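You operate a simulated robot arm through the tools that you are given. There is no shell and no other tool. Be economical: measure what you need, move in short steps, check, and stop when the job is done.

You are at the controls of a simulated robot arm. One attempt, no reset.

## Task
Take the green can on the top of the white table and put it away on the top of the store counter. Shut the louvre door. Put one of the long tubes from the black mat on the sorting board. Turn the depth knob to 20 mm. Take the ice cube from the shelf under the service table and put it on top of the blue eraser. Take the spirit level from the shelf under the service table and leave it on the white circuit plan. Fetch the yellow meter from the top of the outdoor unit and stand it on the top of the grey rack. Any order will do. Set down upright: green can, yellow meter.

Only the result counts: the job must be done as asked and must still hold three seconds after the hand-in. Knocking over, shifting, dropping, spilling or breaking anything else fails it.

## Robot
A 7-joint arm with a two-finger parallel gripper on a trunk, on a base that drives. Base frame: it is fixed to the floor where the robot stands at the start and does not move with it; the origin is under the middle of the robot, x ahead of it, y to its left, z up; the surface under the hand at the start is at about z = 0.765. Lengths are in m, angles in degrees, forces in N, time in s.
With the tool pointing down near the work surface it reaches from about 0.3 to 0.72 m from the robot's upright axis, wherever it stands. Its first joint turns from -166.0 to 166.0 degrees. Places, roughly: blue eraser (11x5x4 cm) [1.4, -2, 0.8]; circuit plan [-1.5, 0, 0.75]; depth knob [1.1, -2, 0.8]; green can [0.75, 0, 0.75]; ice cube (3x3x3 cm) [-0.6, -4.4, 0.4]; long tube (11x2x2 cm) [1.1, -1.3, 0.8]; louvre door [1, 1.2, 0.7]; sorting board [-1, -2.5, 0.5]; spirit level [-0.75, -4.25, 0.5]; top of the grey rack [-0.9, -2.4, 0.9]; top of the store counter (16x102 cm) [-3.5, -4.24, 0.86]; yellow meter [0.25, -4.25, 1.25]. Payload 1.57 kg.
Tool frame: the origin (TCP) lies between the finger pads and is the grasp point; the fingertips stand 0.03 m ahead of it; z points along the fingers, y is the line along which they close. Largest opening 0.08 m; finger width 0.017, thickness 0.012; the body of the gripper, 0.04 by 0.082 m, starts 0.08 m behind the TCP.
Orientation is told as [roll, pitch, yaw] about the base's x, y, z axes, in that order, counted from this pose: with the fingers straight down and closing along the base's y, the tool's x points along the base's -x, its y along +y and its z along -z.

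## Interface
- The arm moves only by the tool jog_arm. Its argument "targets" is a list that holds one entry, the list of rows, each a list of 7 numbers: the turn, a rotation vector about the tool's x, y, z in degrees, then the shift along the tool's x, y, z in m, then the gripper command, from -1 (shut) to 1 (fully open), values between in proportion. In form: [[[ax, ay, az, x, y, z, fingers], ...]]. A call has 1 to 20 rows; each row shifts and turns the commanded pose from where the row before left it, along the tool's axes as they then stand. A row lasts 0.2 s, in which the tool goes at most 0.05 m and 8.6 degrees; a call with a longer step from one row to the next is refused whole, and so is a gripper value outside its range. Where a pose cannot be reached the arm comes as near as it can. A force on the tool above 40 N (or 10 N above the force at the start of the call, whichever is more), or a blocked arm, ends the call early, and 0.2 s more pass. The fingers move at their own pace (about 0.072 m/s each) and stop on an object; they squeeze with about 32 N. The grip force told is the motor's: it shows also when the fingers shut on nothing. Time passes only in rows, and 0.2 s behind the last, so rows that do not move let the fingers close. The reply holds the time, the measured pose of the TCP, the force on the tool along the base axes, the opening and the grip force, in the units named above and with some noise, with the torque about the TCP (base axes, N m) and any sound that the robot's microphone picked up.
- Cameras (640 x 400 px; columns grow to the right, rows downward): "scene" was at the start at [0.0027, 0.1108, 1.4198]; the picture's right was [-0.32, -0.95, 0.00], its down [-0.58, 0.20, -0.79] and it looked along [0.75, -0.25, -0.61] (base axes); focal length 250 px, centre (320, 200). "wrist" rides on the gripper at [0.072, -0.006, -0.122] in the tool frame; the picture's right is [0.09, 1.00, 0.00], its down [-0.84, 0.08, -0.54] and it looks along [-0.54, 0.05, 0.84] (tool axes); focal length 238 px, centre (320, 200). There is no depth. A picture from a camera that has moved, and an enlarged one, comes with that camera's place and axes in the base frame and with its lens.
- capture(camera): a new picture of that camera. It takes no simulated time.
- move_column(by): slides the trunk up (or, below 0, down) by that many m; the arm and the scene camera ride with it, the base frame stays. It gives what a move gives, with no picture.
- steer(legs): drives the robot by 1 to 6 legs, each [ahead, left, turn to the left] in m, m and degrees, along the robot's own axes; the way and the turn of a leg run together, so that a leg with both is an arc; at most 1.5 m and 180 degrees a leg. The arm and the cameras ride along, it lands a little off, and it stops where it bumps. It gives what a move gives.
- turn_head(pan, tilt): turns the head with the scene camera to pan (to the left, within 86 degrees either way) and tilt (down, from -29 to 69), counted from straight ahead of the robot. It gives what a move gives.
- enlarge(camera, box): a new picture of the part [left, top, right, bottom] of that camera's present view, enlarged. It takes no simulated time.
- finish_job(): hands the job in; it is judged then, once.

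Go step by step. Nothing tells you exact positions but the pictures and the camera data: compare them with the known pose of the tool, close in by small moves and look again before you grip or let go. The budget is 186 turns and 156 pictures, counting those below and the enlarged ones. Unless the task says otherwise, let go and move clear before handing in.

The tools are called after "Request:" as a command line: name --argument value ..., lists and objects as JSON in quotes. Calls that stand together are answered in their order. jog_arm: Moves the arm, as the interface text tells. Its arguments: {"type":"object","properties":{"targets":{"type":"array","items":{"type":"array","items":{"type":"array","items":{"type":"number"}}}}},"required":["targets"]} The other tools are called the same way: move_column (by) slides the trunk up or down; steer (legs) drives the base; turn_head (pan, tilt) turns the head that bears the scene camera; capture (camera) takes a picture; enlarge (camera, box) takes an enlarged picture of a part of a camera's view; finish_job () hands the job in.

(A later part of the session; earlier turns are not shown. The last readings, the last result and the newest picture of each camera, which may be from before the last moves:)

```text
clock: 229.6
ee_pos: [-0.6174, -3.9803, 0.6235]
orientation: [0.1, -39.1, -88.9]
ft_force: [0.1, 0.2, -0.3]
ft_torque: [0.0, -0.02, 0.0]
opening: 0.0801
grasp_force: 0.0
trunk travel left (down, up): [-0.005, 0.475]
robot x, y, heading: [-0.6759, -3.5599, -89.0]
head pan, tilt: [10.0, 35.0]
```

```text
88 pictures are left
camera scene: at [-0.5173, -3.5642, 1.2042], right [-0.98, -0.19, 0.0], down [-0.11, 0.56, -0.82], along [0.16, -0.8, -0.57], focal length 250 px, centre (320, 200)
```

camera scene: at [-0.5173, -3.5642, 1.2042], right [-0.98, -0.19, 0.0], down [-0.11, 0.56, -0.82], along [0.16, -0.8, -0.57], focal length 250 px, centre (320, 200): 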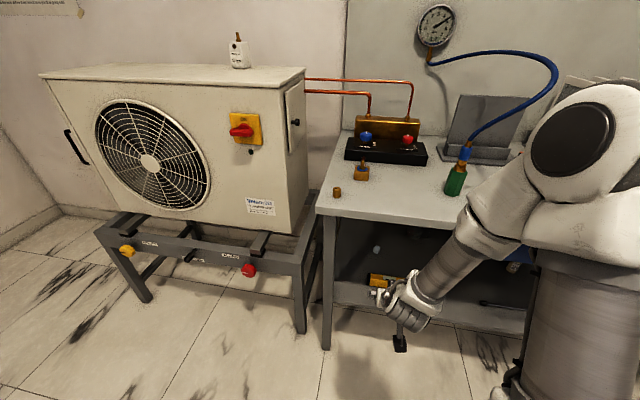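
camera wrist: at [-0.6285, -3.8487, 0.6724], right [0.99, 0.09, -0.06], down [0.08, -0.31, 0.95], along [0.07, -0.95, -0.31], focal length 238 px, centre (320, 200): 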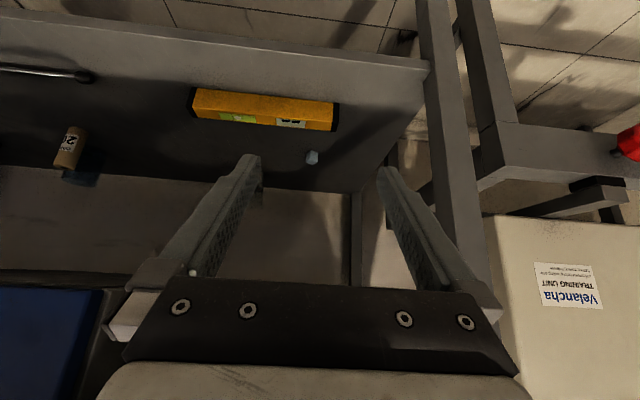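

Level cross-section is about 25 mm deep, 41 mm high, at y -4.19..-4.215 on a shelf at z 0.382 (front edge y -4.10). I'll hook it from behind with shut fingers and pull it to the shelf edge first. Lowering in front of the shelf now.

Request:
jog_arm --targets '[[[0, 0, 0, 0.0205, -0.022, 0.0333, -1], [0, 0, 0, 0.0205, -0.022, 0.0333, -1], [0, 0, 0, 0.0205, -0.022, 0.0333, -1], [0, 0, 0, 0.0205, -0.022, 0.0333, -1], [0, 0, 0, 0, 0, 0, -1]]]'

Request:
capture --camera "wrist"

```text
clock: 230.8
ee_pos: [-0.7057, -4.0035, 0.4709]
orientation: [0.0, -39.2, -88.9]
ft_force: [-0.1, 0.5, -0.4]
ft_torque: [-0.02, 0.01, 0.03]
opening: 0.0
grasp_force: 22.1
trunk travel left (down, up): [-0.005, 0.475]
robot x, y, heading: [-0.6731, -3.5561, -89.0]
head pan, tilt: [10.0, 35.0]
```

```text
87 pictures are left
camera wrist: at [-0.7156, -3.8711, 0.5191], right [0.99, 0.09, -0.06], down [0.08, -0.3, 0.95], along [0.07, -0.95, -0.31], focal length 238 px, centre (320, 200)
```

wrist: 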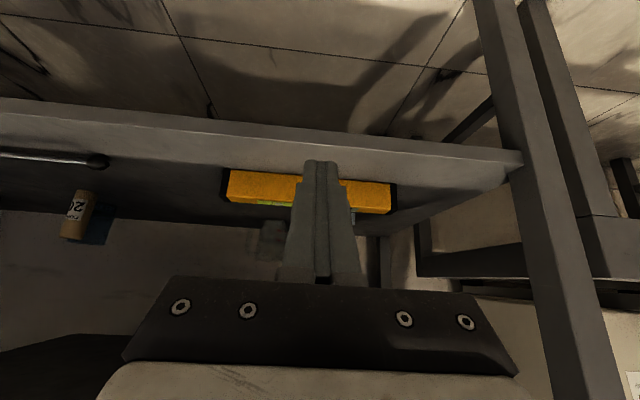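

Moving in above the level, then down behind it.

Request:
jog_arm --targets '[[[0, 0, 0, -0.0318, 0, 0.0282, -1], [0, 0, 0, -0.0318, 0, 0.0282, -1], [0, 0, 0, -0.0318, 0, 0.0282, -1], [0, 0, 0, -0.0318, 0, 0.0282, -1], [0, 0, 0, -0.0318, 0, 0.0282, -1], [0, 0, 0, -0.0318, 0, 0.0282, -1]]]'

Request:
capture --camera "wrist"

Request:
capture --camera "scene"

```text
clock: 232.2
ee_pos: [-0.7001, -4.2586, 0.4601]
orientation: [0.1, -39.2, -88.9]
ft_force: [0.3, -0.1, 0.2]
ft_torque: [0.01, 0.02, 0.02]
opening: 0.0001
grasp_force: 21.6
trunk travel left (down, up): [-0.005, 0.475]
robot x, y, heading: [-0.6734, -3.5583, -88.7]
head pan, tilt: [10.0, 35.0]
```

```text
86 pictures are left
camera wrist: at [-0.7092, -4.1259, 0.509], right [0.99, 0.09, -0.06], down [0.08, -0.31, 0.95], along [0.07, -0.95, -0.31], focal length 238 px, centre (320, 200)
```

wrist: 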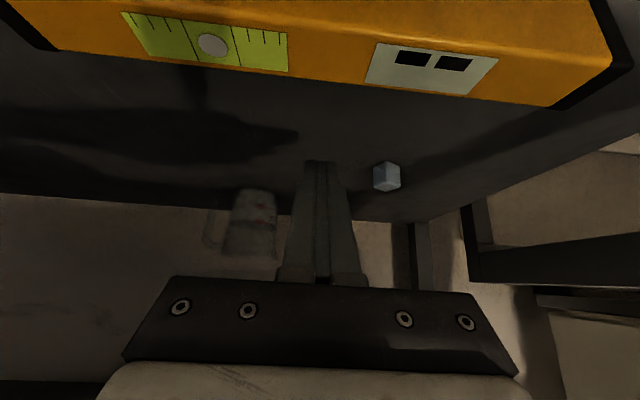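

```text
85 pictures are left
camera scene: at [-0.5173, -3.5642, 1.2042], right [-0.98, -0.19, 0.0], down [-0.11, 0.56, -0.82], along [0.16, -0.8, -0.57], focal length 250 px, centre (320, 200)
```

scene: 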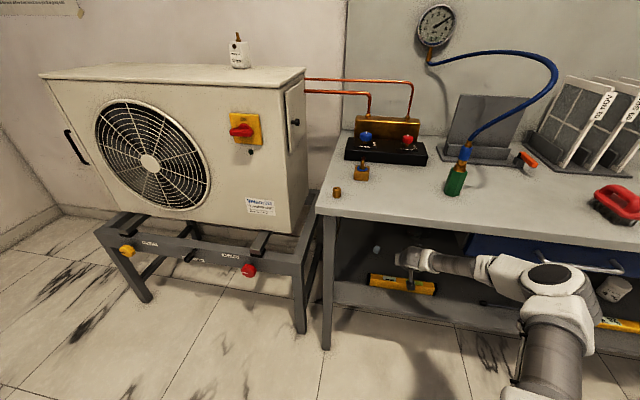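

Good clearance under the top. Lowering behind the level and pulling it toward the front edge.

Request:
jog_arm --targets '[[[0, 0, 0, 0.0132, 0, 0.0163, -1], [0, 0, 0, 0.0132, 0, 0.0163, -1], [0, 0, 0, 0.0155, 0, -0.0126, -1], [0, 0, 0, 0.0155, 0, -0.0126, -1], [0, 0, 0, 0.0155, 0, -0.0126, -1], [0, 0, 0, 0.0155, 0, -0.0126, -1]]]'

Request:
capture --camera "wrist"

```text
clock: 233.6
ee_pos: [-0.7019, -4.1765, 0.4156]
orientation: [0.1, -39.0, -89.0]
ft_force: [0.1, -0.3, 0.3]
ft_torque: [-0.01, 0.02, 0.0]
opening: 0.0
grasp_force: 21.5
trunk travel left (down, up): [-0.005, 0.475]
robot x, y, heading: [-0.6738, -3.5564, -89.0]
head pan, tilt: [10.0, 35.0]
```

```text
84 pictures are left
camera wrist: at [-0.7117, -4.0436, 0.4639], right [0.99, 0.09, -0.06], down [0.08, -0.31, 0.95], along [0.07, -0.95, -0.31], focal length 238 px, centre (320, 200)
```

wrist: 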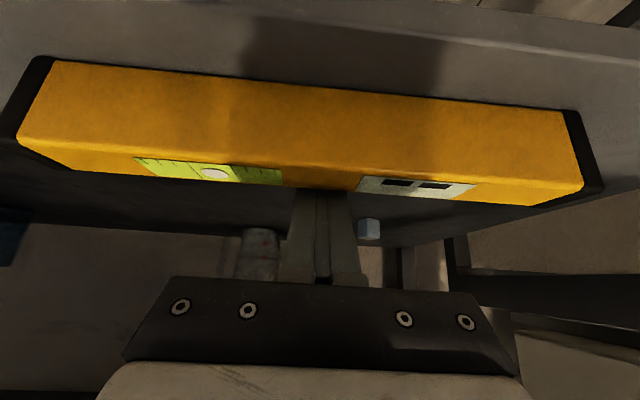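

Level front is now about 2.5 cm from the shelf edge. Pulling 1.2 cm more, then lifting off and backing out; then turning the gripper 90° about its axis and steepening.

Request:
jog_arm --targets '[[[0, 0, 0, 0.0093, 0, -0.0075, -1], [0, 0, 0, -0.0093, 0, 0.0075, -1], [0, 0, 0, -0.019, 0, -0.0233, -1], [0, 0, 0, -0.019, 0, -0.0233, -1], [0, 0, 0, 0.031, 0, -0.0252, -1], [0, 0, 0, 0.031, 0, -0.0252, -1], [0, 0, 0, 0.031, 0, -0.0252, -1], [0, 0, 0, 0.031, 0, -0.0252, -1], [0, 0, 8.2, -0.019, 0, -0.0233, 1], [0, 0, 8.2, 0, 0, 0, 1], [0, 0, 8.2, 0, 0, 0, 1], [0, 0, 8.2, 0, 0, 0, 1], [0, 0, 8.2, 0, 0, 0, 1], [0, 0, 8.2, 0, 0, 0, 1], [0, 0, 8.2, 0, 0, 0, 1], [0, 0, 8.2, 0, 0, 0, 1], [0, 0, 8.2, 0, 0, 0, 1], [0, 0, 8.1, 0, 0, 0, 1], [0, 0, 8.1, 0, 0, 0, 1]]]'

Request:
capture --camera "scene"

Request:
capture --camera "wrist"

```text
clock: 237.6
ee_pos: [-0.706, -4.0191, 0.5062]
orientation: [39.1, 0.2, -179.0]
ft_force: [-0.1, 0.4, 0.4]
ft_torque: [-0.03, 0.0, 0.0]
opening: 0.0799
grasp_force: 0.0
trunk travel left (down, up): [-0.005, 0.475]
robot x, y, heading: [-0.6764, -3.5581, -89.1]
head pan, tilt: [10.0, 35.0]
```

```text
83 pictures are left
camera scene: at [-0.5173, -3.5642, 1.2042], right [-0.98, -0.19, 0.0], down [-0.11, 0.56, -0.82], along [0.16, -0.8, -0.57], focal length 250 px, centre (320, 200)
```

scene: 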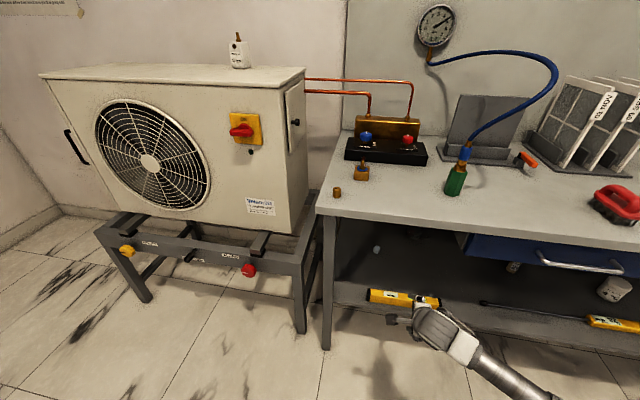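

```text
82 pictures are left
camera wrist: at [-0.6358, -3.9365, 0.5963], right [0.1, -0.77, 0.63], down [-0.84, 0.27, 0.47], along [-0.53, -0.58, -0.62], focal length 238 px, centre (320, 200)
```

wrist: 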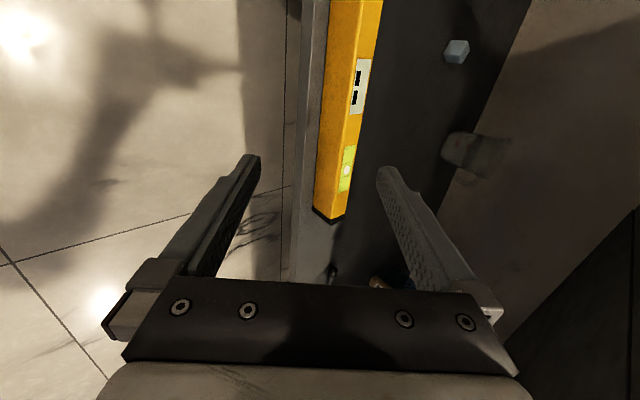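

The level now lies at y -4.125..-4.15. Steepening to 20° off vertical and moving to a pre-grasp point above it.

Request:
jog_arm --targets '[[[6.4, 0, 0, 0, 0, 0, 0.375], [6.4, 0, 0, 0, 0, 0, 0.375], [6.3, 0, 0, 0, 0, 0, 0.375], [0, 0, 0, 0, 0.0378, 0.0207, 0.375], [0, 0, 0, 0, 0.0378, 0.0207, 0.375]]]'

Request:
capture --camera "wrist"

Request:
capture --camera "scene"

```text
clock: 238.8
ee_pos: [-0.7048, -4.102, 0.4939]
orientation: [20.0, 0.0, -178.9]
ft_force: [-0.4, 0.2, 0.5]
ft_torque: [0.0, 0.0, -0.02]
opening: 0.0552
grasp_force: 0.1
trunk travel left (down, up): [-0.005, 0.475]
robot x, y, heading: [-0.6764, -3.5604, -89.0]
head pan, tilt: [10.0, 35.0]
```

```text
81 pictures are left
camera wrist: at [-0.6348, -4.0523, 0.6055], right [0.11, -0.93, 0.34], down [-0.84, 0.1, 0.53], along [-0.53, -0.34, -0.77], focal length 238 px, centre (320, 200)
```

wrist: 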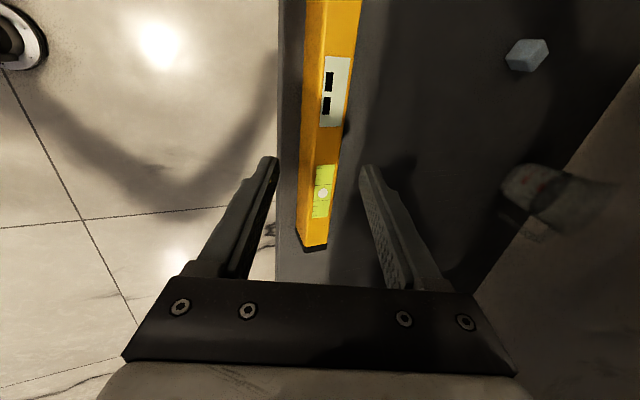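

```text
80 pictures are left
camera scene: at [-0.5173, -3.5642, 1.2041], right [-0.98, -0.19, 0.0], down [-0.11, 0.56, -0.82], along [0.16, -0.8, -0.57], focal length 250 px, centre (320, 200)
```

scene: 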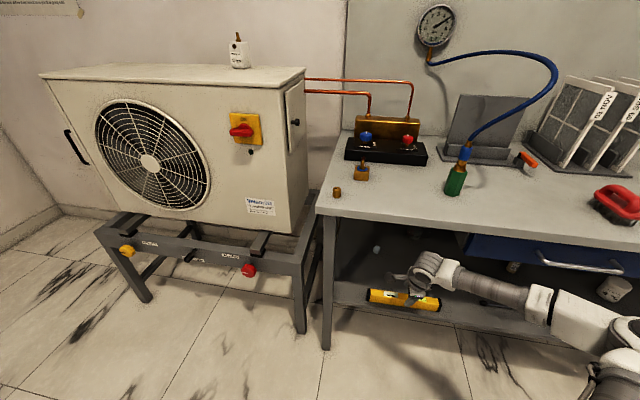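

Well placed. Advancing along the tool axis and gripping.

Request:
jog_arm --targets '[[[0, 0, 0, 0, 0, 0.03, 0.375], [0, 0, 0, 0, 0, 0.025, 0.375], [0, 0, 0, 0, 0, 0.015, 0.375], [0, 0, 0, 0, 0, 0, -1], [0, 0, 0, 0, 0, 0, -1], [0, 0, 0, 0, 0, 0, -1]]]'

Request:
capture --camera "wrist"

```text
clock: 240.2
ee_pos: [-0.7037, -4.1269, 0.4245]
orientation: [20.0, 0.0, -178.9]
ft_force: [0.5, -2.4, 3.8]
ft_torque: [-0.08, -0.05, -0.02]
opening: 0.0273
grasp_force: 31.9
trunk travel left (down, up): [-0.005, 0.475]
robot x, y, heading: [-0.674, -3.5617, -89.0]
head pan, tilt: [10.0, 35.0]
```

```text
79 pictures are left
camera wrist: at [-0.6332, -4.0783, 0.5374], right [0.11, -0.93, 0.34], down [-0.84, 0.1, 0.53], along [-0.53, -0.35, -0.77], focal length 238 px, centre (320, 200)
```

wrist: 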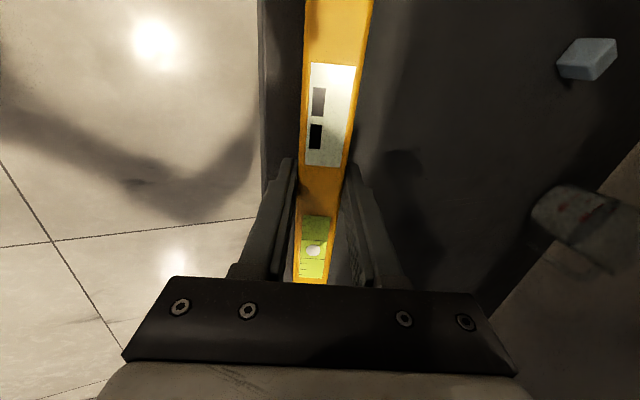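

Gripped at 27 mm, sitting flush in the pads. Lifting off the shelf and drawing out.

Request:
jog_arm --targets '[[[0, 0, 0, 0, 0.0051, -0.0141, -1], [0, 0, 0, 0, 0.0051, -0.0141, -1], [0, 0, 0, 0, -0.0423, -0.0154, -1], [0, 0, 0, 0, -0.0423, -0.0154, -1], [0, 0, 0, 0, -0.0423, -0.0154, -1], [0, 0, 0, 0, -0.0423, -0.0154, -1], [0, 0, 0, 0, 0.0154, -0.0423, -1], [0, 0, 0, 0, 0.0154, -0.0423, -1], [0, 0, 0, 0, 0.0154, -0.0423, -1]]]'

Request:
move_column --by 0.35

Request:
capture --camera "scene"

```text
clock: 242.2
ee_pos: [-0.7051, -3.9479, 0.5943]
orientation: [20.0, 0.1, -178.9]
ft_force: [0.3, 0.1, -3.0]
ft_torque: [-0.02, 0.01, -0.02]
opening: 0.0273
grasp_force: 32.1
trunk travel left (down, up): [-0.005, 0.475]
robot x, y, heading: [-0.6732, -3.5586, -89.1]
head pan, tilt: [10.0, 35.0]
```

```text
clock: 245.6
ee_pos: [-0.7055, -3.9473, 0.9435]
orientation: [19.9, 0.1, -178.9]
ft_force: [-0.9, 0.3, -2.0]
ft_torque: [0.01, -0.03, 0.0]
opening: 0.0277
grasp_force: 32.1
trunk travel left (down, up): [-0.355, 0.125]
robot x, y, heading: [-0.6709, -3.5528, -89.2]
head pan, tilt: [10.0, 35.0]
```

```text
78 pictures are left
camera scene: at [-0.5173, -3.5644, 1.5541], right [-0.98, -0.19, 0.0], down [-0.11, 0.56, -0.82], along [0.16, -0.8, -0.57], focal length 250 px, centre (320, 200)
```

scene: 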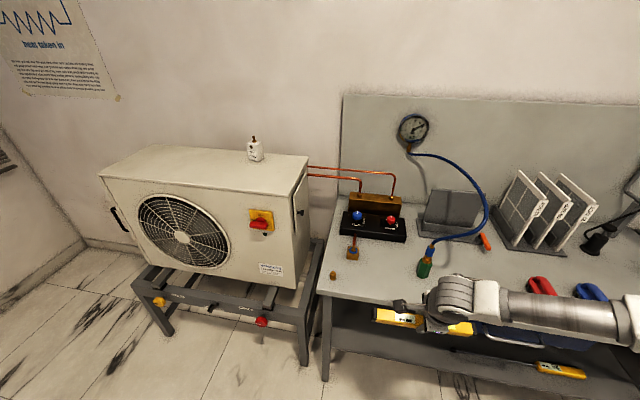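

Level in hand. Backing off and strafing right (-x) to find a way up the other side of the brown desks.

Request:
steer --legs '[[-0.15, 0, 0], [0, -1.45, 0]]'

Request:
turn_head --pan -86 --tilt 20

Request:
capture --camera "scene"

```text
clock: 257.7
ee_pos: [-2.116, -3.8595, 0.9435]
orientation: [20.0, 0.1, -175.8]
ft_force: [-0.5, 0.4, -2.0]
ft_torque: [0.01, -0.03, 0.03]
opening: 0.0276
grasp_force: 31.7
trunk travel left (down, up): [-0.355, 0.125]
robot x, y, heading: [-2.1022, -3.4695, -85.9]
head pan, tilt: [10.0, 35.0]
```

```text
clock: 259.4
ee_pos: [-2.1161, -3.8586, 0.9433]
orientation: [20.0, 0.1, -175.8]
ft_force: [-0.1, 0.8, -3.1]
ft_torque: [0.01, 0.0, 0.0]
opening: 0.0278
grasp_force: 31.9
trunk travel left (down, up): [-0.355, 0.125]
robot x, y, heading: [-2.1036, -3.4693, -86.0]
head pan, tilt: [-85.9, 20.0]
```

```text
77 pictures are left
camera scene: at [-2.0625, -3.3935, 1.578], right [-0.14, 0.99, 0.0], down [0.34, 0.05, -0.94], along [-0.93, -0.13, -0.34], focal length 250 px, centre (320, 200)
```

scene: 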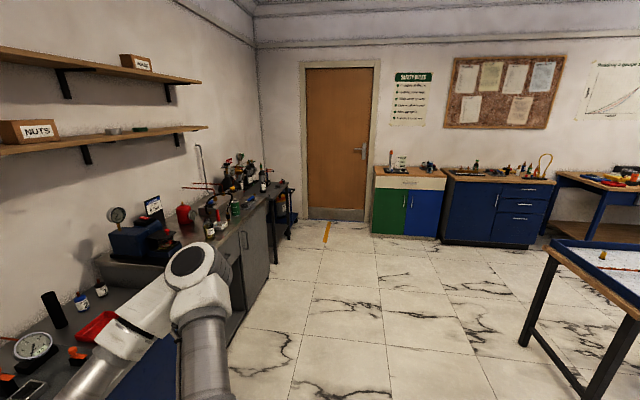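

Turning to face north (+y) and looking for the aisle on this side.

Request:
steer --legs '[[-0.15, 0, 0], [0, 0, -176]]'

Request:
turn_head --pan 0 --tilt 25

Request:
capture --camera "scene"

```text
clock: 270.8
ee_pos: [-2.1378, -2.9311, 0.9433]
orientation: [19.9, 0.2, 9.1]
ft_force: [0.1, 0.4, -1.8]
ft_torque: [-0.03, -0.01, 0.01]
opening: 0.0275
grasp_force: 31.9
trunk travel left (down, up): [-0.355, 0.125]
robot x, y, heading: [-2.1174, -3.3179, 99.2]
head pan, tilt: [-85.9, 20.0]
```

```text
clock: 272.4
ee_pos: [-2.1369, -2.9303, 0.9434]
orientation: [20.0, 0.0, 9.0]
ft_force: [0.6, 0.9, -2.4]
ft_torque: [-0.05, 0.0, 0.02]
opening: 0.0277
grasp_force: 32.0
trunk travel left (down, up): [-0.355, 0.125]
robot x, y, heading: [-2.113, -3.3202, 98.7]
head pan, tilt: [0.0, 25.0]
```

```text
76 pictures are left
camera scene: at [-2.2545, -3.3303, 1.5699], right [0.99, 0.15, 0.0], down [0.06, -0.42, -0.91], along [-0.14, 0.9, -0.42], focal length 250 px, centre (320, 200)
```

scene: 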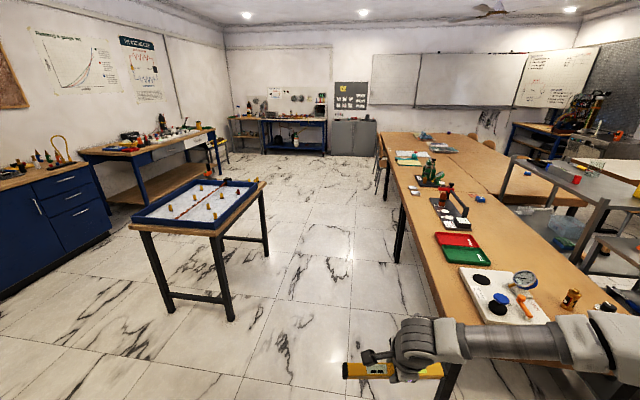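

Clear aisle between the sand tray (x -3.1) and the desk edge (x -1.75). Squaring up and driving north at x about -2.3.

Request:
steer --legs '[[0, 0.2, -8.7], [1.5, 0, 0], [1.4, 0, 0]]'

Request:
turn_head --pan -45 --tilt 35

Request:
capture --camera "scene"

```text
clock: 293.3
ee_pos: [-2.2675, 0.0006, 0.9435]
orientation: [19.9, 0.1, -0.3]
ft_force: [0.2, -0.5, -2.2]
ft_torque: [-0.03, -0.01, 0.03]
opening: 0.0277
grasp_force: 31.8
trunk travel left (down, up): [-0.355, 0.125]
robot x, y, heading: [-2.3095, -0.3873, 89.7]
head pan, tilt: [0.0, 25.0]
```

```text
clock: 294.4
ee_pos: [-2.2669, 0.0008, 0.9441]
orientation: [20.1, 0.0, -0.4]
ft_force: [-1.4, 0.1, -2.5]
ft_torque: [-0.04, 0.04, -0.02]
opening: 0.0274
grasp_force: 31.9
trunk travel left (down, up): [-0.355, 0.125]
robot x, y, heading: [-2.3065, -0.3893, 89.3]
head pan, tilt: [-45.0, 35.0]
```

```text
75 pictures are left
camera scene: at [-2.3867, -0.4055, 1.5542], right [0.7, -0.71, 0.0], down [-0.41, -0.4, -0.82], along [0.58, 0.57, -0.57], focal length 250 px, centre (320, 200)
```

scene: 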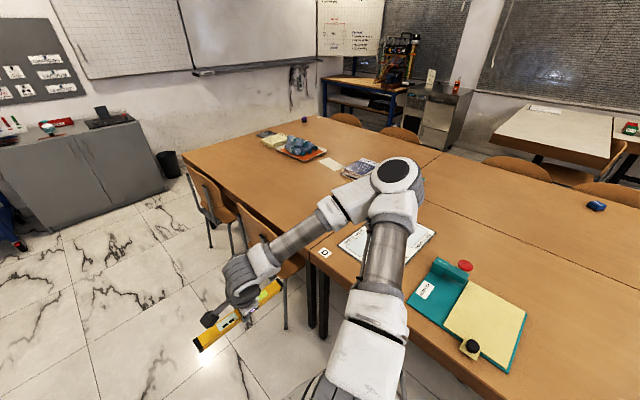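

The plan lies on the desk around (-1.57, -0.05). Turning to face it.

Request:
steer --legs '[[0, 0, -89.5], [0.05, 0.3, 0]]'

Request:
turn_head --pan 0 --tilt 40

Request:
capture --camera "scene"

```text
clock: 302.3
ee_pos: [-1.8807, -0.0964, 0.9436]
orientation: [20.0, 0.1, -87.7]
ft_force: [-0.4, -0.1, -2.1]
ft_torque: [0.01, -0.01, 0.04]
opening: 0.0272
grasp_force: 32.2
trunk travel left (down, up): [-0.355, 0.125]
robot x, y, heading: [-2.2718, -0.0725, 2.5]
head pan, tilt: [-45.0, 35.0]
```

```text
clock: 303.4
ee_pos: [-1.8818, -0.0956, 0.9435]
orientation: [19.9, 0.0, -87.6]
ft_force: [0.6, 0.2, -2.6]
ft_torque: [0.01, 0.0, -0.02]
opening: 0.0272
grasp_force: 32.6
trunk travel left (down, up): [-0.355, 0.125]
robot x, y, heading: [-2.2679, -0.0713, 1.9]
head pan, tilt: [0.0, 40.0]
```

```text
74 pictures are left
camera scene: at [-2.2701, 0.0673, 1.5466], right [0.04, -1.0, 0.0], down [-0.64, -0.02, -0.77], along [0.77, 0.03, -0.64], focal length 250 px, centre (320, 200)
```

scene: 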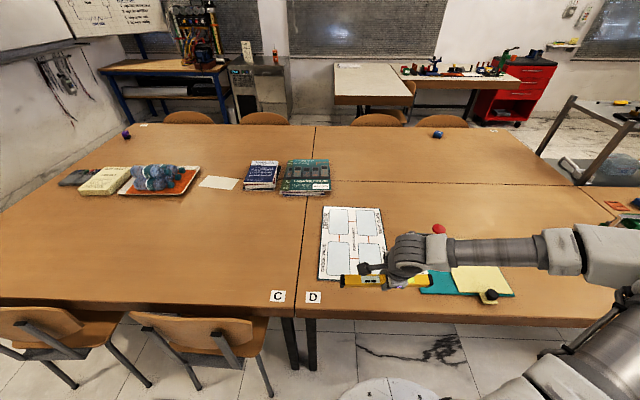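

Plan spans x -1.76..-1.37, y -0.21..0.085. Setting the tool vertical and moving the level over (-1.60, -0.06).

Request:
jog_arm --targets '[[[6.7, 0, 0, 0, 0, 0, -1], [6.7, 0, 0, 0, 0, 0, -1], [6.6, 0, 0, 0, 0, 0, -1], [0, 0, 0, 0.004, 0.047, 0, -1], [0, 0, 0, 0.004, 0.047, 0, -1], [0, 0, 0, 0.004, 0.047, 0, -1], [0, 0, 0, 0.004, 0.047, 0, -1], [0, 0, 0, 0.004, 0.047, 0, -1], [0, 0, 0, 0.004, 0.047, 0, -1], [0, 0, 0, 0, 0, 0.045, -1], [0, 0, 0, 0, 0, 0.04, -1]]]'

Request:
capture --camera "scene"

Request:
capture --camera "wrist"

```text
clock: 305.8
ee_pos: [-1.6014, -0.0552, 0.8595]
orientation: [-0.1, 0.1, -87.5]
ft_force: [0.4, 0.4, -2.4]
ft_torque: [0.01, -0.01, 0.03]
opening: 0.0273
grasp_force: 32.3
trunk travel left (down, up): [-0.355, 0.125]
robot x, y, heading: [-2.2704, -0.0721, 2.3]
head pan, tilt: [0.0, 40.0]
```

```text
73 pictures are left
camera scene: at [-2.27, 0.0674, 1.5466], right [0.04, -1.0, 0.0], down [-0.64, -0.02, -0.77], along [0.77, 0.03, -0.64], focal length 250 px, centre (320, 200)
```

scene: 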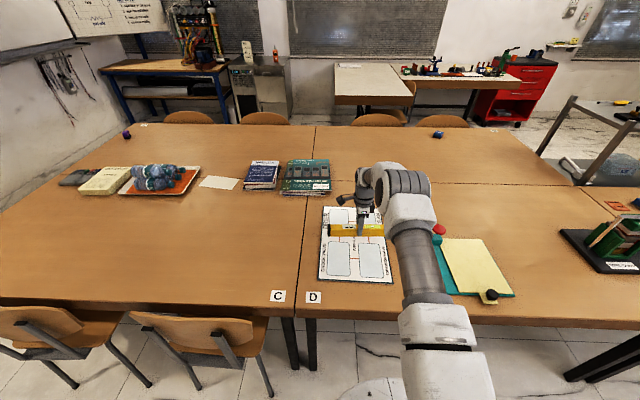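

```text
72 pictures are left
camera wrist: at [-1.6109, 0.0153, 0.9803], right [0.99, 0.13, 0.0], down [0.11, -0.83, 0.54], along [0.07, -0.54, -0.84], focal length 238 px, centre (320, 200)
```

wrist: 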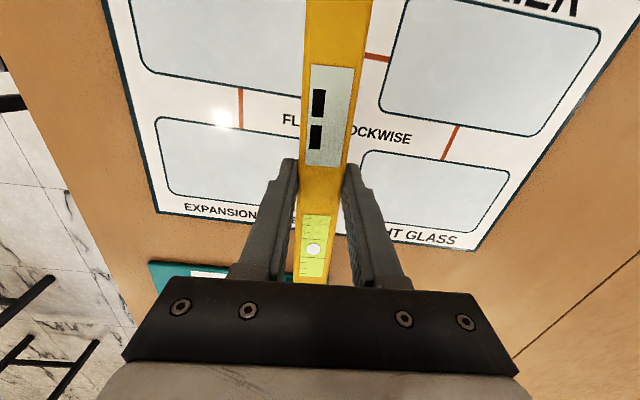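

Level is over the plan within its edges. Lowering to contact.

Request:
jog_arm --targets '[[[0, 0, 0, 0, 0, 0.025, -1], [0, 0, 0, 0, 0, 0.015, -1], [0, 0, 0, 0, 0, 0.006, -1], [0, 0, 0, 0, 0, 0.004, -1], [0, 0, 0, 0, 0, 0.004, -1], [0, 0, 0, 0, 0, 0.003, -1]]]'

Request:
enlarge --camera "scene" --box '[300, 160, 440, 290]'

```text
clock: 307.2
ee_pos: [-1.601, -0.058, 0.802]
orientation: [0.0, 0.1, -87.6]
ft_force: [-0.1, 0.3, -2.2]
ft_torque: [-0.01, 0.02, -0.01]
opening: 0.0276
grasp_force: 31.5
trunk travel left (down, up): [-0.355, 0.125]
robot x, y, heading: [-2.2716, -0.0674, 2.5]
head pan, tilt: [0.0, 40.0]
```

```text
3.08 times, centred on (370, 225) of scene
camera zoom: at [-2.27, 0.0674, 1.5466], right [0.04, -1.0, 0.0], down [-0.64, -0.02, -0.77], along [0.77, 0.03, -0.64], focal length 770 px, centre (166, 123)
```

zoom: 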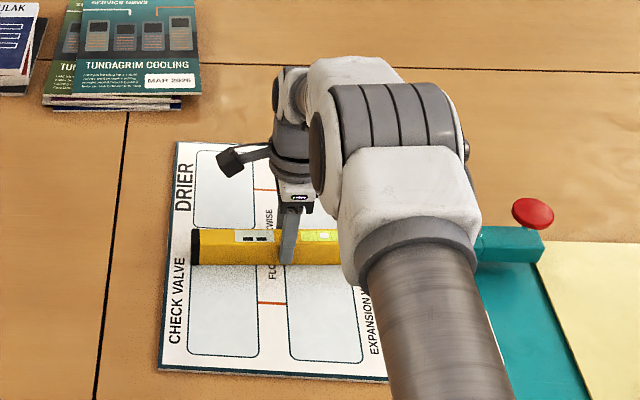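

Not yet touching; a few more small steps.

Request:
jog_arm --targets '[[[0, 0, 0, 0, 0, 0.004, -1], [0, 0, 0, 0, 0, 0.004, -1], [0, 0, 0, 0, 0, 0.003, -1], [0, 0, 0, 0, 0, 0.003, -1], [0, 0, 0, 0, 0, 0.003, -1]]]'

```text
clock: 308.3
ee_pos: [-1.5952, -0.0583, 0.7945]
orientation: [0.7, 0.2, -87.6]
ft_force: [-2.4, 0.7, 14.5]
ft_torque: [0.22, 0.32, 0.07]
opening: 0.0278
grasp_force: 31.7
trunk travel left (down, up): [-0.355, 0.125]
robot x, y, heading: [-2.2722, -0.0753, 2.4]
head pan, tilt: [0.0, 40.0]
stopped in row 5: the force on the tool passed its limit at 43 N (the readings are from after the stop); the commanded pose is now the measured one
```

In contact. Easing off, releasing and rising.

Request:
jog_arm --targets '[[[0, 0, 0, 0, 0, -0.002, -1], [0, 0, 0, 0, 0, 0, 0.2], [0, 0, 0, 0, 0, 0, 0.6], [0, 0, 0, 0, 0, 0, 0.6], [0, 0, 0, 0, 0, -0.03, 0.6], [0, 0, 0, 0, 0, -0.045, 1], [0, 0, 0, 0, 0, -0.045, 1], [0, 0, 0, 0, -0.045, -0.015, 1], [0, 0, 0, 0, -0.045, 0, 1], [0, 0, 0, 0, -0.045, 0, 1], [0, 0, 0, 0, -0.045, 0, 1]]]'

Request:
capture --camera "scene"

```text
clock: 310.7
ee_pos: [-1.7771, -0.0667, 0.9271]
orientation: [0.5, 0.1, -87.7]
ft_force: [-0.3, -0.3, 0.5]
ft_torque: [-0.01, 0.03, -0.02]
opening: 0.0798
grasp_force: 0.1
trunk travel left (down, up): [-0.355, 0.125]
robot x, y, heading: [-2.27, -0.0696, 1.9]
head pan, tilt: [0.0, 40.0]
```

```text
70 pictures are left
camera scene: at [-2.2702, 0.0673, 1.5466], right [0.04, -1.0, 0.0], down [-0.64, -0.02, -0.77], along [0.77, 0.03, -0.64], focal length 250 px, centre (320, 200)
```

scene: 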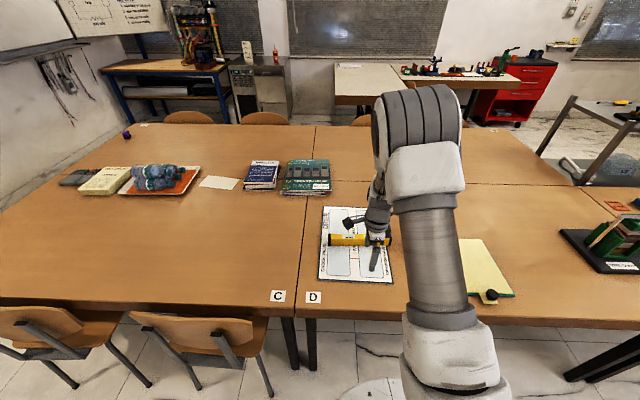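

Level is on the plan. Heading back to the service table for the ice cube, rotating the gripper back on the way.

Request:
steer --legs '[[-0.1, 0, 0], [0, 0, -91.9], [1.5, 0, 0], [1.5, 0, 0], [0.2, 0, 0], [0, 1.5, 0]]'

Request:
jog_arm --targets '[[[0, 0, -8.2, 0, 0, 0, 1], [0, 0, -8.2, 0, 0, 0, 1], [0, 0, -8.2, 0, 0, 0, 1], [0, 0, -8.2, 0, 0, 0, 1], [0, 0, -8.2, 0, 0, 0, 1], [0, 0, -8.2, 0, 0, 0, 1], [0, 0, -8.2, 0, 0, 0, 1], [0, 0, -8.2, 0, 0, 0, 1], [0, 0, -8.2, 0, 0, 0, 1], [0, 0, -8.1, 0, 0, 0, 1], [0, 0, -8.1, 0, 0, 0, 1], [0, -8, 0, 0, 0, 0, 1], [0, -8, 0, 0, 0, 0, 1], [0, -8, 0, 0, 0, 0, 1], [0, -8, 0, 0, 0, 0, 1], [0, -8, 0, 0, 0, 0, 1]]]'

Request:
turn_head --pan 10 --tilt 35

Request:
capture --camera "scene"

```text
clock: 349.4
ee_pos: [-0.7073, -3.7841, 0.928]
orientation: [0.5, 0.1, -178.5]
ft_force: [-0.2, -0.1, 0.0]
ft_torque: [0.0, 0.02, 0.0]
opening: 0.08
grasp_force: 0.1
trunk travel left (down, up): [-0.355, 0.125]
robot x, y, heading: [-0.7036, -3.2891, -88.9]
head pan, tilt: [0.0, 40.0]
```

```text
clock: 352.8
ee_pos: [-0.7085, -3.7832, 0.9294]
orientation: [-0.1, -40.5, -88.5]
ft_force: [-1.0, -0.3, -1.1]
ft_torque: [0.01, 0.01, 0.01]
opening: 0.0799
grasp_force: 0.1
trunk travel left (down, up): [-0.355, 0.125]
robot x, y, heading: [-0.7077, -3.2903, -88.7]
head pan, tilt: [0.0, 40.0]
```

```text
clock: 353.5
ee_pos: [-0.7076, -3.7838, 0.9303]
orientation: [0.1, -40.5, -88.5]
ft_force: [-0.3, 0.8, -0.3]
ft_torque: [0.02, 0.02, 0.0]
opening: 0.0802
grasp_force: 0.0
trunk travel left (down, up): [-0.355, 0.125]
robot x, y, heading: [-0.7029, -3.291, -88.8]
head pan, tilt: [10.0, 35.0]
```

```text
69 pictures are left
camera scene: at [-0.5481, -3.2954, 1.5541], right [-0.98, -0.2, 0.0], down [-0.11, 0.56, -0.82], along [0.16, -0.8, -0.57], focal length 250 px, centre (320, 200)
```

scene: 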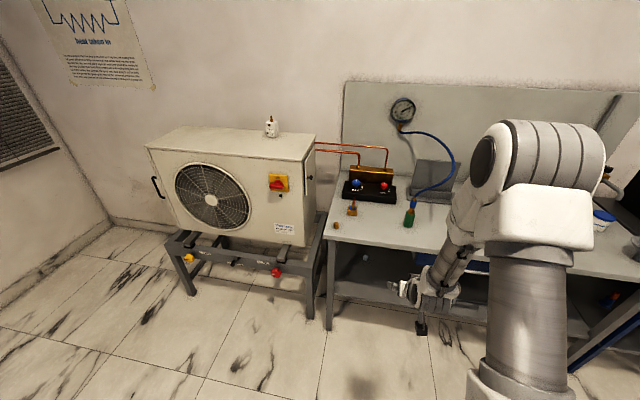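

Lowering the trunk and the hand before driving in.

Request:
move_column --by -0.35

Request:
jog_arm --targets '[[[0, 0, 0, 0.0365, 0.012, 0.017, 1], [0, 0, 0, 0.0365, 0.012, 0.017, 1], [0, 0, 0, 0.0365, 0.012, 0.017, 1]]]'

Request:
steer --legs '[[0.3, 0.03, 0]]'

Request:
capture --camera "wrist"

Request:
capture --camera "scene"

```text
clock: 356.9
ee_pos: [-0.7082, -3.7838, 0.579]
orientation: [0.1, -40.5, -88.6]
ft_force: [0.1, -0.4, -0.2]
ft_torque: [-0.02, 0.04, 0.02]
opening: 0.0799
grasp_force: 0.1
trunk travel left (down, up): [-0.005, 0.475]
robot x, y, heading: [-0.7058, -3.2916, -88.5]
head pan, tilt: [10.0, 35.0]
```

```text
clock: 357.8
ee_pos: [-0.6745, -3.7342, 0.4658]
orientation: [0.2, -40.5, -88.5]
ft_force: [1.1, -0.1, 1.3]
ft_torque: [0.02, -0.02, -0.03]
opening: 0.0798
grasp_force: 0.1
trunk travel left (down, up): [-0.005, 0.475]
robot x, y, heading: [-0.7072, -3.2908, -89.1]
head pan, tilt: [10.0, 35.0]
```

```text
clock: 360.4
ee_pos: [-0.6417, -4.0414, 0.4674]
orientation: [0.2, -40.5, -88.8]
ft_force: [-0.5, 0.5, 0.0]
ft_torque: [0.02, -0.03, 0.01]
opening: 0.08
grasp_force: 0.1
trunk travel left (down, up): [-0.005, 0.475]
robot x, y, heading: [-0.6696, -3.5979, -88.8]
head pan, tilt: [10.0, 35.0]
```

```text
68 pictures are left
camera wrist: at [-0.6513, -3.9082, 0.5113], right [0.99, 0.09, -0.06], down [0.08, -0.28, 0.96], along [0.07, -0.95, -0.29], focal length 238 px, centre (320, 200)
```

wrist: 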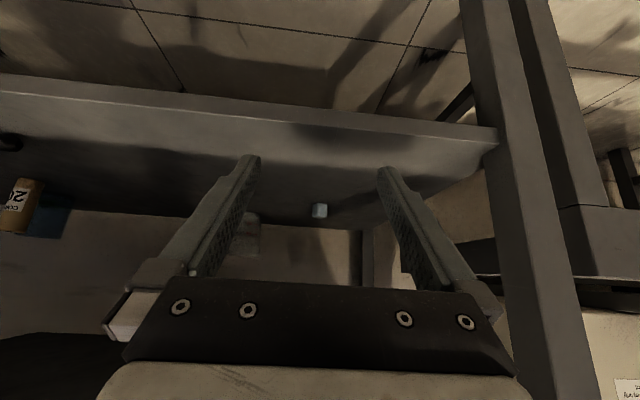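

```text
67 pictures are left
camera scene: at [-0.5125, -3.6036, 1.2042], right [-0.98, -0.19, 0.0], down [-0.11, 0.56, -0.82], along [0.16, -0.8, -0.57], focal length 250 px, centre (320, 200)
```

scene: 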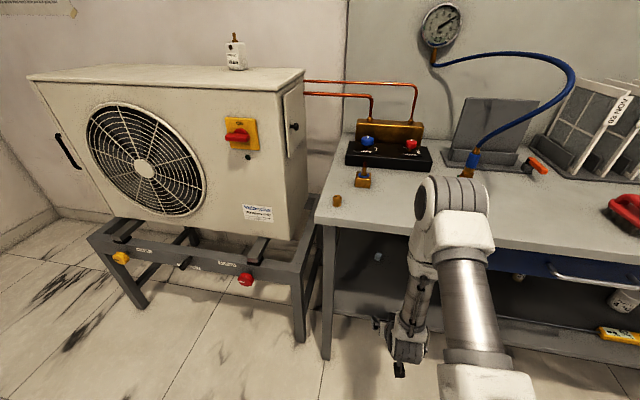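

Ice cube is at (-0.619, -4.36, 0.397). Extending under the table first, then driving a bit closer.

Request:
jog_arm --targets '[[[0, 0, 0, -0.0321, 0.0033, 0.0301, 1], [0, 0, 0, -0.0321, 0.0033, 0.0301, 1], [0, 0, 0, -0.0321, 0.0033, 0.0301, 1], [0, 0, 0, -0.0321, 0.0033, 0.0301, 1], [0, 0, 0, -0.0321, 0.0033, 0.0301, 1]]]'

Request:
capture --camera "scene"

Request:
capture --camera "wrist"

```text
clock: 361.6
ee_pos: [-0.6277, -4.2404, 0.4541]
orientation: [0.0, -39.5, -88.8]
ft_force: [-0.4, -0.4, -0.5]
ft_torque: [-0.01, -0.02, 0.02]
opening: 0.0799
grasp_force: 0.1
trunk travel left (down, up): [-0.005, 0.475]
robot x, y, heading: [-0.6705, -3.5923, -88.9]
head pan, tilt: [10.0, 35.0]
```

```text
66 pictures are left
camera scene: at [-0.5142, -3.5847, 1.2044], right [-0.98, -0.19, 0.0], down [-0.11, 0.55, -0.83], along [0.16, -0.81, -0.56], focal length 250 px, centre (320, 200)
```

scene: 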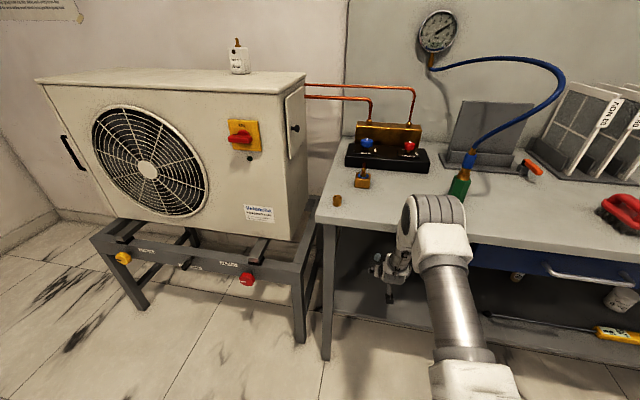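

```text
65 pictures are left
camera wrist: at [-0.6377, -4.1067, 0.501], right [0.99, 0.09, -0.06], down [0.08, -0.3, 0.95], along [0.07, -0.95, -0.3], focal length 238 px, centre (320, 200)
```

wrist: 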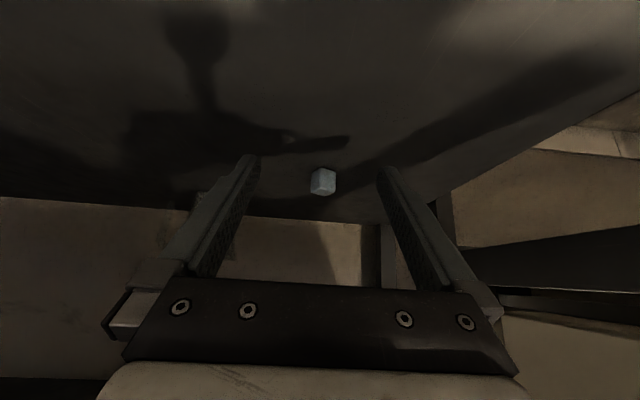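

The elbow is now up and bearing on the table edge — I must back out at once. Reversing the last extension.

Request:
jog_arm --targets '[[[0, 0, 0, 0.0321, -0.0033, -0.0301, 1], [0, 0, 0, 0.0321, -0.0033, -0.0301, 1], [0, 0, 0, 0.0321, -0.0033, -0.0301, 1], [0, 0, 0, 0.0321, -0.0033, -0.0301, 1], [0, 0, 0, 0.0321, -0.0033, -0.0301, 1]]]'

Request:
steer --legs '[[-0.3, 0, 0]]'

Request:
capture --camera "scene"

```text
clock: 362.8
ee_pos: [-0.643, -4.0442, 0.4608]
orientation: [0.0, -40.4, -88.8]
ft_force: [0.5, 0.0, 0.3]
ft_torque: [0.01, -0.01, 0.03]
opening: 0.0801
grasp_force: 0.1
trunk travel left (down, up): [-0.005, 0.475]
robot x, y, heading: [-0.6673, -3.5979, -88.8]
head pan, tilt: [10.0, 35.0]
```

```text
clock: 365.3
ee_pos: [-0.6483, -3.7496, 0.4619]
orientation: [0.1, -40.5, -88.8]
ft_force: [-0.5, 0.1, -0.2]
ft_torque: [-0.03, -0.01, 0.01]
opening: 0.08
grasp_force: 0.1
trunk travel left (down, up): [-0.005, 0.475]
robot x, y, heading: [-0.6759, -3.3021, -88.8]
head pan, tilt: [10.0, 35.0]
```

```text
64 pictures are left
camera scene: at [-0.5181, -3.3082, 1.2042], right [-0.98, -0.19, 0.0], down [-0.11, 0.56, -0.82], along [0.16, -0.8, -0.57], focal length 250 px, centre (320, 200)
```

scene: 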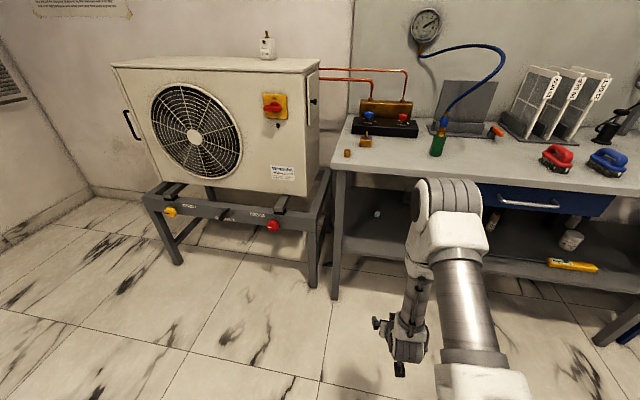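

The table looks unmoved (the base gave way instead). The earlier elbow-out posture came from folding high and lowering; I'll repeat that sequence to bring the elbow down to the side.

Request:
move_column --by 0.07

Request:
jog_arm --targets '[[[0, 0, 0, -0.0273, 0.0145, -0.0386, 1], [0, 0, 0, -0.0273, 0.0145, -0.0386, 1], [0, 0, 0, -0.0273, 0.0145, -0.0386, 1], [0, 0, 0, -0.0273, 0.0145, -0.0386, 1], [0, 0, 0, -0.0273, 0.0145, -0.0386, 1], [0, 0, 0, -0.0273, 0.0145, -0.0386, 1], [0, 0, 0, -0.0273, 0.0145, -0.0386, 1], [0, 8, 0, 0, 0, 0, 1], [0, 8, 0, 0, 0, 0, 1], [0, 8, 0, 0, 0, 0, 1], [0, 8, 0, 0, 0, 0, 1], [0, 8, 0, 0, 0, 0, 1]]]'

Request:
capture --camera "scene"

Request:
jog_arm --targets '[[[0, -8, 0, 0, 0, 0, 1], [0, -8, 0, 0, 0, 0, 1], [0, -8, 0, 0, 0, 0, 1], [0, -8, 0, 0, 0, 0, 1], [0, -8, 0, 0, 0, 0, 1], [0, 0, 0, 0.026, -0.02, 0.031, 1], [0, 0, 0, 0.026, -0.02, 0.031, 1], [0, 0, 0, 0.026, -0.02, 0.031, 1], [0, 0, 0, 0.026, -0.02, 0.031, 1]]]'

Request:
capture --camera "scene"

```text
clock: 366.4
ee_pos: [-0.6484, -3.7495, 0.5305]
orientation: [0.0, -40.5, -88.8]
ft_force: [0.3, -0.5, 0.1]
ft_torque: [0.0, 0.02, -0.01]
opening: 0.08
grasp_force: 0.1
trunk travel left (down, up): [-0.075, 0.405]
robot x, y, heading: [-0.6792, -3.302, -89.0]
head pan, tilt: [10.0, 35.0]
```

```text
clock: 368.9
ee_pos: [-0.5482, -3.7161, 0.8557]
orientation: [-1.4, -5.4, -88.3]
ft_force: [1.1, 0.9, 0.1]
ft_torque: [-0.04, 0.07, 0.0]
opening: 0.08
grasp_force: 0.1
out of reach, approached as far as the arm can: row 10
trunk travel left (down, up): [-0.075, 0.405]
robot x, y, heading: [-0.6731, -3.3015, -88.9]
head pan, tilt: [10.0, 35.0]
```

```text
63 pictures are left
camera scene: at [-0.5173, -3.3077, 1.274], right [-0.98, -0.19, 0.0], down [-0.11, 0.56, -0.82], along [0.16, -0.8, -0.57], focal length 250 px, centre (320, 200)
```

scene: 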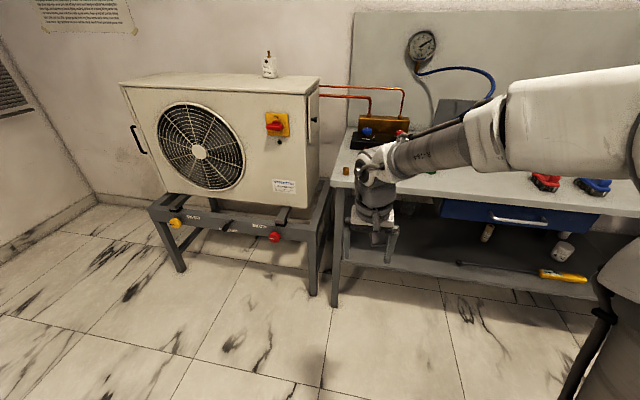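

```text
clock: 370.9
ee_pos: [-0.626, -3.7447, 0.6961]
orientation: [-1.9, -45.5, -87.3]
ft_force: [0.1, -0.5, -0.2]
ft_torque: [0.02, 0.01, -0.03]
opening: 0.0798
grasp_force: 0.1
out of reach, approached as far as the arm can: row 7, 8
trunk travel left (down, up): [-0.075, 0.405]
robot x, y, heading: [-0.6697, -3.3018, -88.8]
head pan, tilt: [10.0, 35.0]
```

```text
62 pictures are left
camera scene: at [-0.5179, -3.3079, 1.2742], right [-0.98, -0.19, 0.0], down [-0.11, 0.56, -0.82], along [0.16, -0.8, -0.57], focal length 250 px, centre (320, 200)
```

scene: 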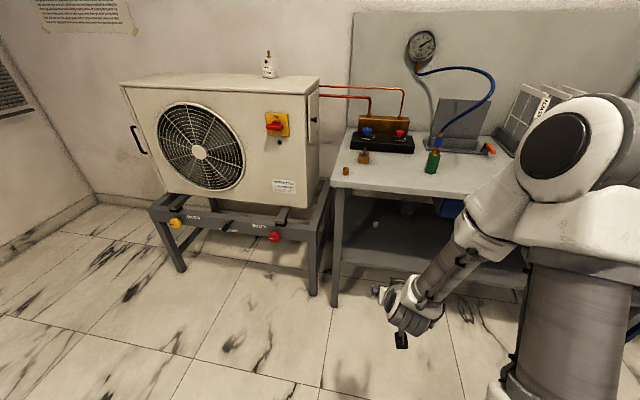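

Elbow is swung out to the right again. Lowering as before and checking the posture.

Request:
move_column --by -0.07

Request:
jog_arm --targets '[[[1, 5.5, 0, 0, 0, 0, 1], [0, 0, 0, 0.0213, -0.022, 0.0327, 1], [0, 0, 0, 0.0213, -0.022, 0.0327, 1], [0, 0, 0, 0.0213, -0.022, 0.0327, 1], [0, 0, 0, 0.0213, -0.022, 0.0327, 1]]]'

Request:
capture --camera "scene"

```text
clock: 372.0
ee_pos: [-0.6257, -3.7444, 0.6258]
orientation: [-1.8, -45.4, -87.3]
ft_force: [-0.7, -0.3, 0.5]
ft_torque: [0.03, -0.02, 0.01]
opening: 0.08
grasp_force: 0.1
trunk travel left (down, up): [-0.005, 0.475]
robot x, y, heading: [-0.675, -3.3022, -89.0]
head pan, tilt: [10.0, 35.0]
```

```text
clock: 373.2
ee_pos: [-0.72, -3.7664, 0.4736]
orientation: [-2.7, -40.1, -87.6]
ft_force: [0.3, 1.0, 0.4]
ft_torque: [-0.03, 0.01, 0.02]
opening: 0.0797
grasp_force: 0.0
trunk travel left (down, up): [-0.005, 0.475]
robot x, y, heading: [-0.6741, -3.3004, -88.9]
head pan, tilt: [10.0, 35.0]
```

```text
61 pictures are left
camera scene: at [-0.518, -3.308, 1.2042], right [-0.98, -0.19, 0.0], down [-0.11, 0.56, -0.82], along [0.16, -0.8, -0.57], focal length 250 px, centre (320, 200)
```

scene: 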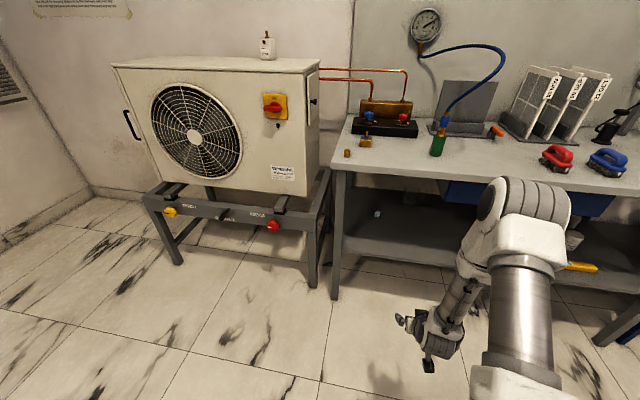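

I'll test the extension here in free space and look at the elbow.

Request:
jog_arm --targets '[[[0, 0, 0, -0.0318, 0, 0.0282, 1], [0, 0, 0, -0.0318, 0, 0.0282, 1], [0, 0, 0, -0.0318, 0, 0.0282, 1], [0, 0, 0, -0.0318, 0, 0.0282, 1], [0, 0, 0, -0.0318, 0, 0.0282, 1]]]'

Request:
capture --camera "scene"

```text
clock: 374.4
ee_pos: [-0.7206, -3.9737, 0.4713]
orientation: [-2.7, -39.9, -87.7]
ft_force: [0.3, -0.8, -0.3]
ft_torque: [0.01, 0.04, -0.02]
opening: 0.0802
grasp_force: 0.2
trunk travel left (down, up): [-0.005, 0.475]
robot x, y, heading: [-0.6745, -3.3047, -89.2]
head pan, tilt: [10.0, 35.0]
```

```text
60 pictures are left
camera scene: at [-0.5181, -3.3081, 1.2042], right [-0.98, -0.19, 0.0], down [-0.11, 0.56, -0.82], along [0.16, -0.8, -0.57], focal length 250 px, centre (320, 200)
```

scene: 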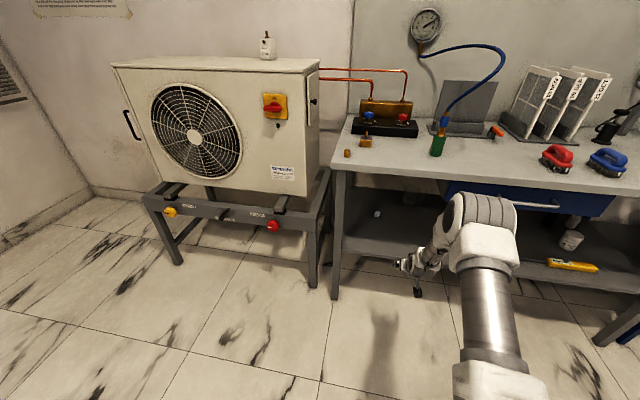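

Elbow still sits around z 0.83 here. Testing further extension (straighter arm lowers the elbow) in free space.

Request:
jog_arm --targets '[[[2.5, 0, 0, -0.0318, 0, 0.0282, 1], [0, 0, 0, -0.0318, 0, 0.0282, 1], [0, 0, 0, 0.01, 0, 0.013, 1], [0, 0, 0, 0.01, 0, 0.013, 1]]]'

Request:
capture --camera "scene"

```text
clock: 375.4
ee_pos: [-0.7209, -4.066, 0.4358]
orientation: [-5.1, -39.9, -87.5]
ft_force: [1.0, 0.8, -0.7]
ft_torque: [-0.02, -0.01, 0.0]
opening: 0.08
grasp_force: 0.1
trunk travel left (down, up): [-0.005, 0.475]
robot x, y, heading: [-0.6747, -3.3006, -88.9]
head pan, tilt: [10.0, 35.0]
```

```text
59 pictures are left
camera scene: at [-0.518, -3.3081, 1.2042], right [-0.98, -0.19, 0.0], down [-0.11, 0.56, -0.82], along [0.16, -0.8, -0.57], focal length 250 px, centre (320, 200)
```

scene: 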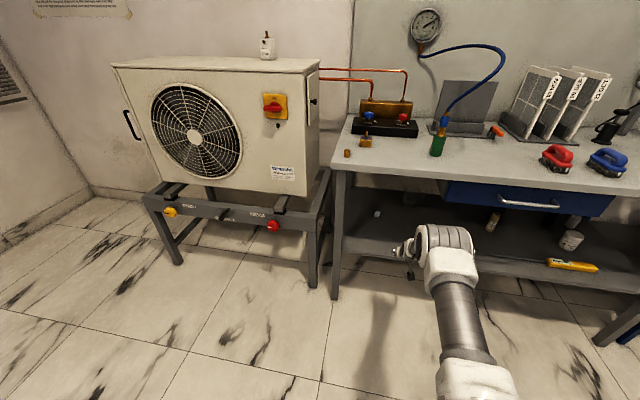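

Reached 0.765 m ahead with the elbow much lower. Extending a little more and fixing the small roll.

Request:
jog_arm --targets '[[[-5, 0, 0, -0.015, 0, 0.014, 1], [0, -3, 0, -0.015, 0, 0.014, 1], [0, -3, 0, 0, 0, 0, 1]]]'

Request:
capture --camera "scene"

```text
clock: 376.2
ee_pos: [-0.7209, -4.1044, 0.4306]
orientation: [-0.3, -46.0, -87.7]
ft_force: [0.1, 0.2, 0.6]
ft_torque: [0.03, 0.0, 0.02]
opening: 0.08
grasp_force: 0.1
trunk travel left (down, up): [-0.005, 0.475]
robot x, y, heading: [-0.6752, -3.3046, -89.0]
head pan, tilt: [10.0, 35.0]
```

```text
58 pictures are left
camera scene: at [-0.5181, -3.3081, 1.2042], right [-0.98, -0.19, 0.0], down [-0.11, 0.56, -0.82], along [0.16, -0.8, -0.57], focal length 250 px, centre (320, 200)
```

scene: 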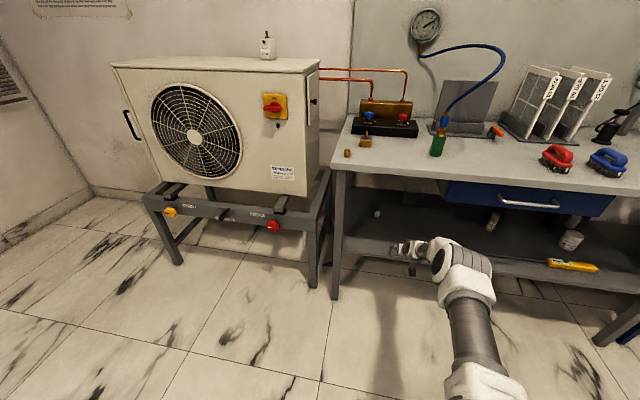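

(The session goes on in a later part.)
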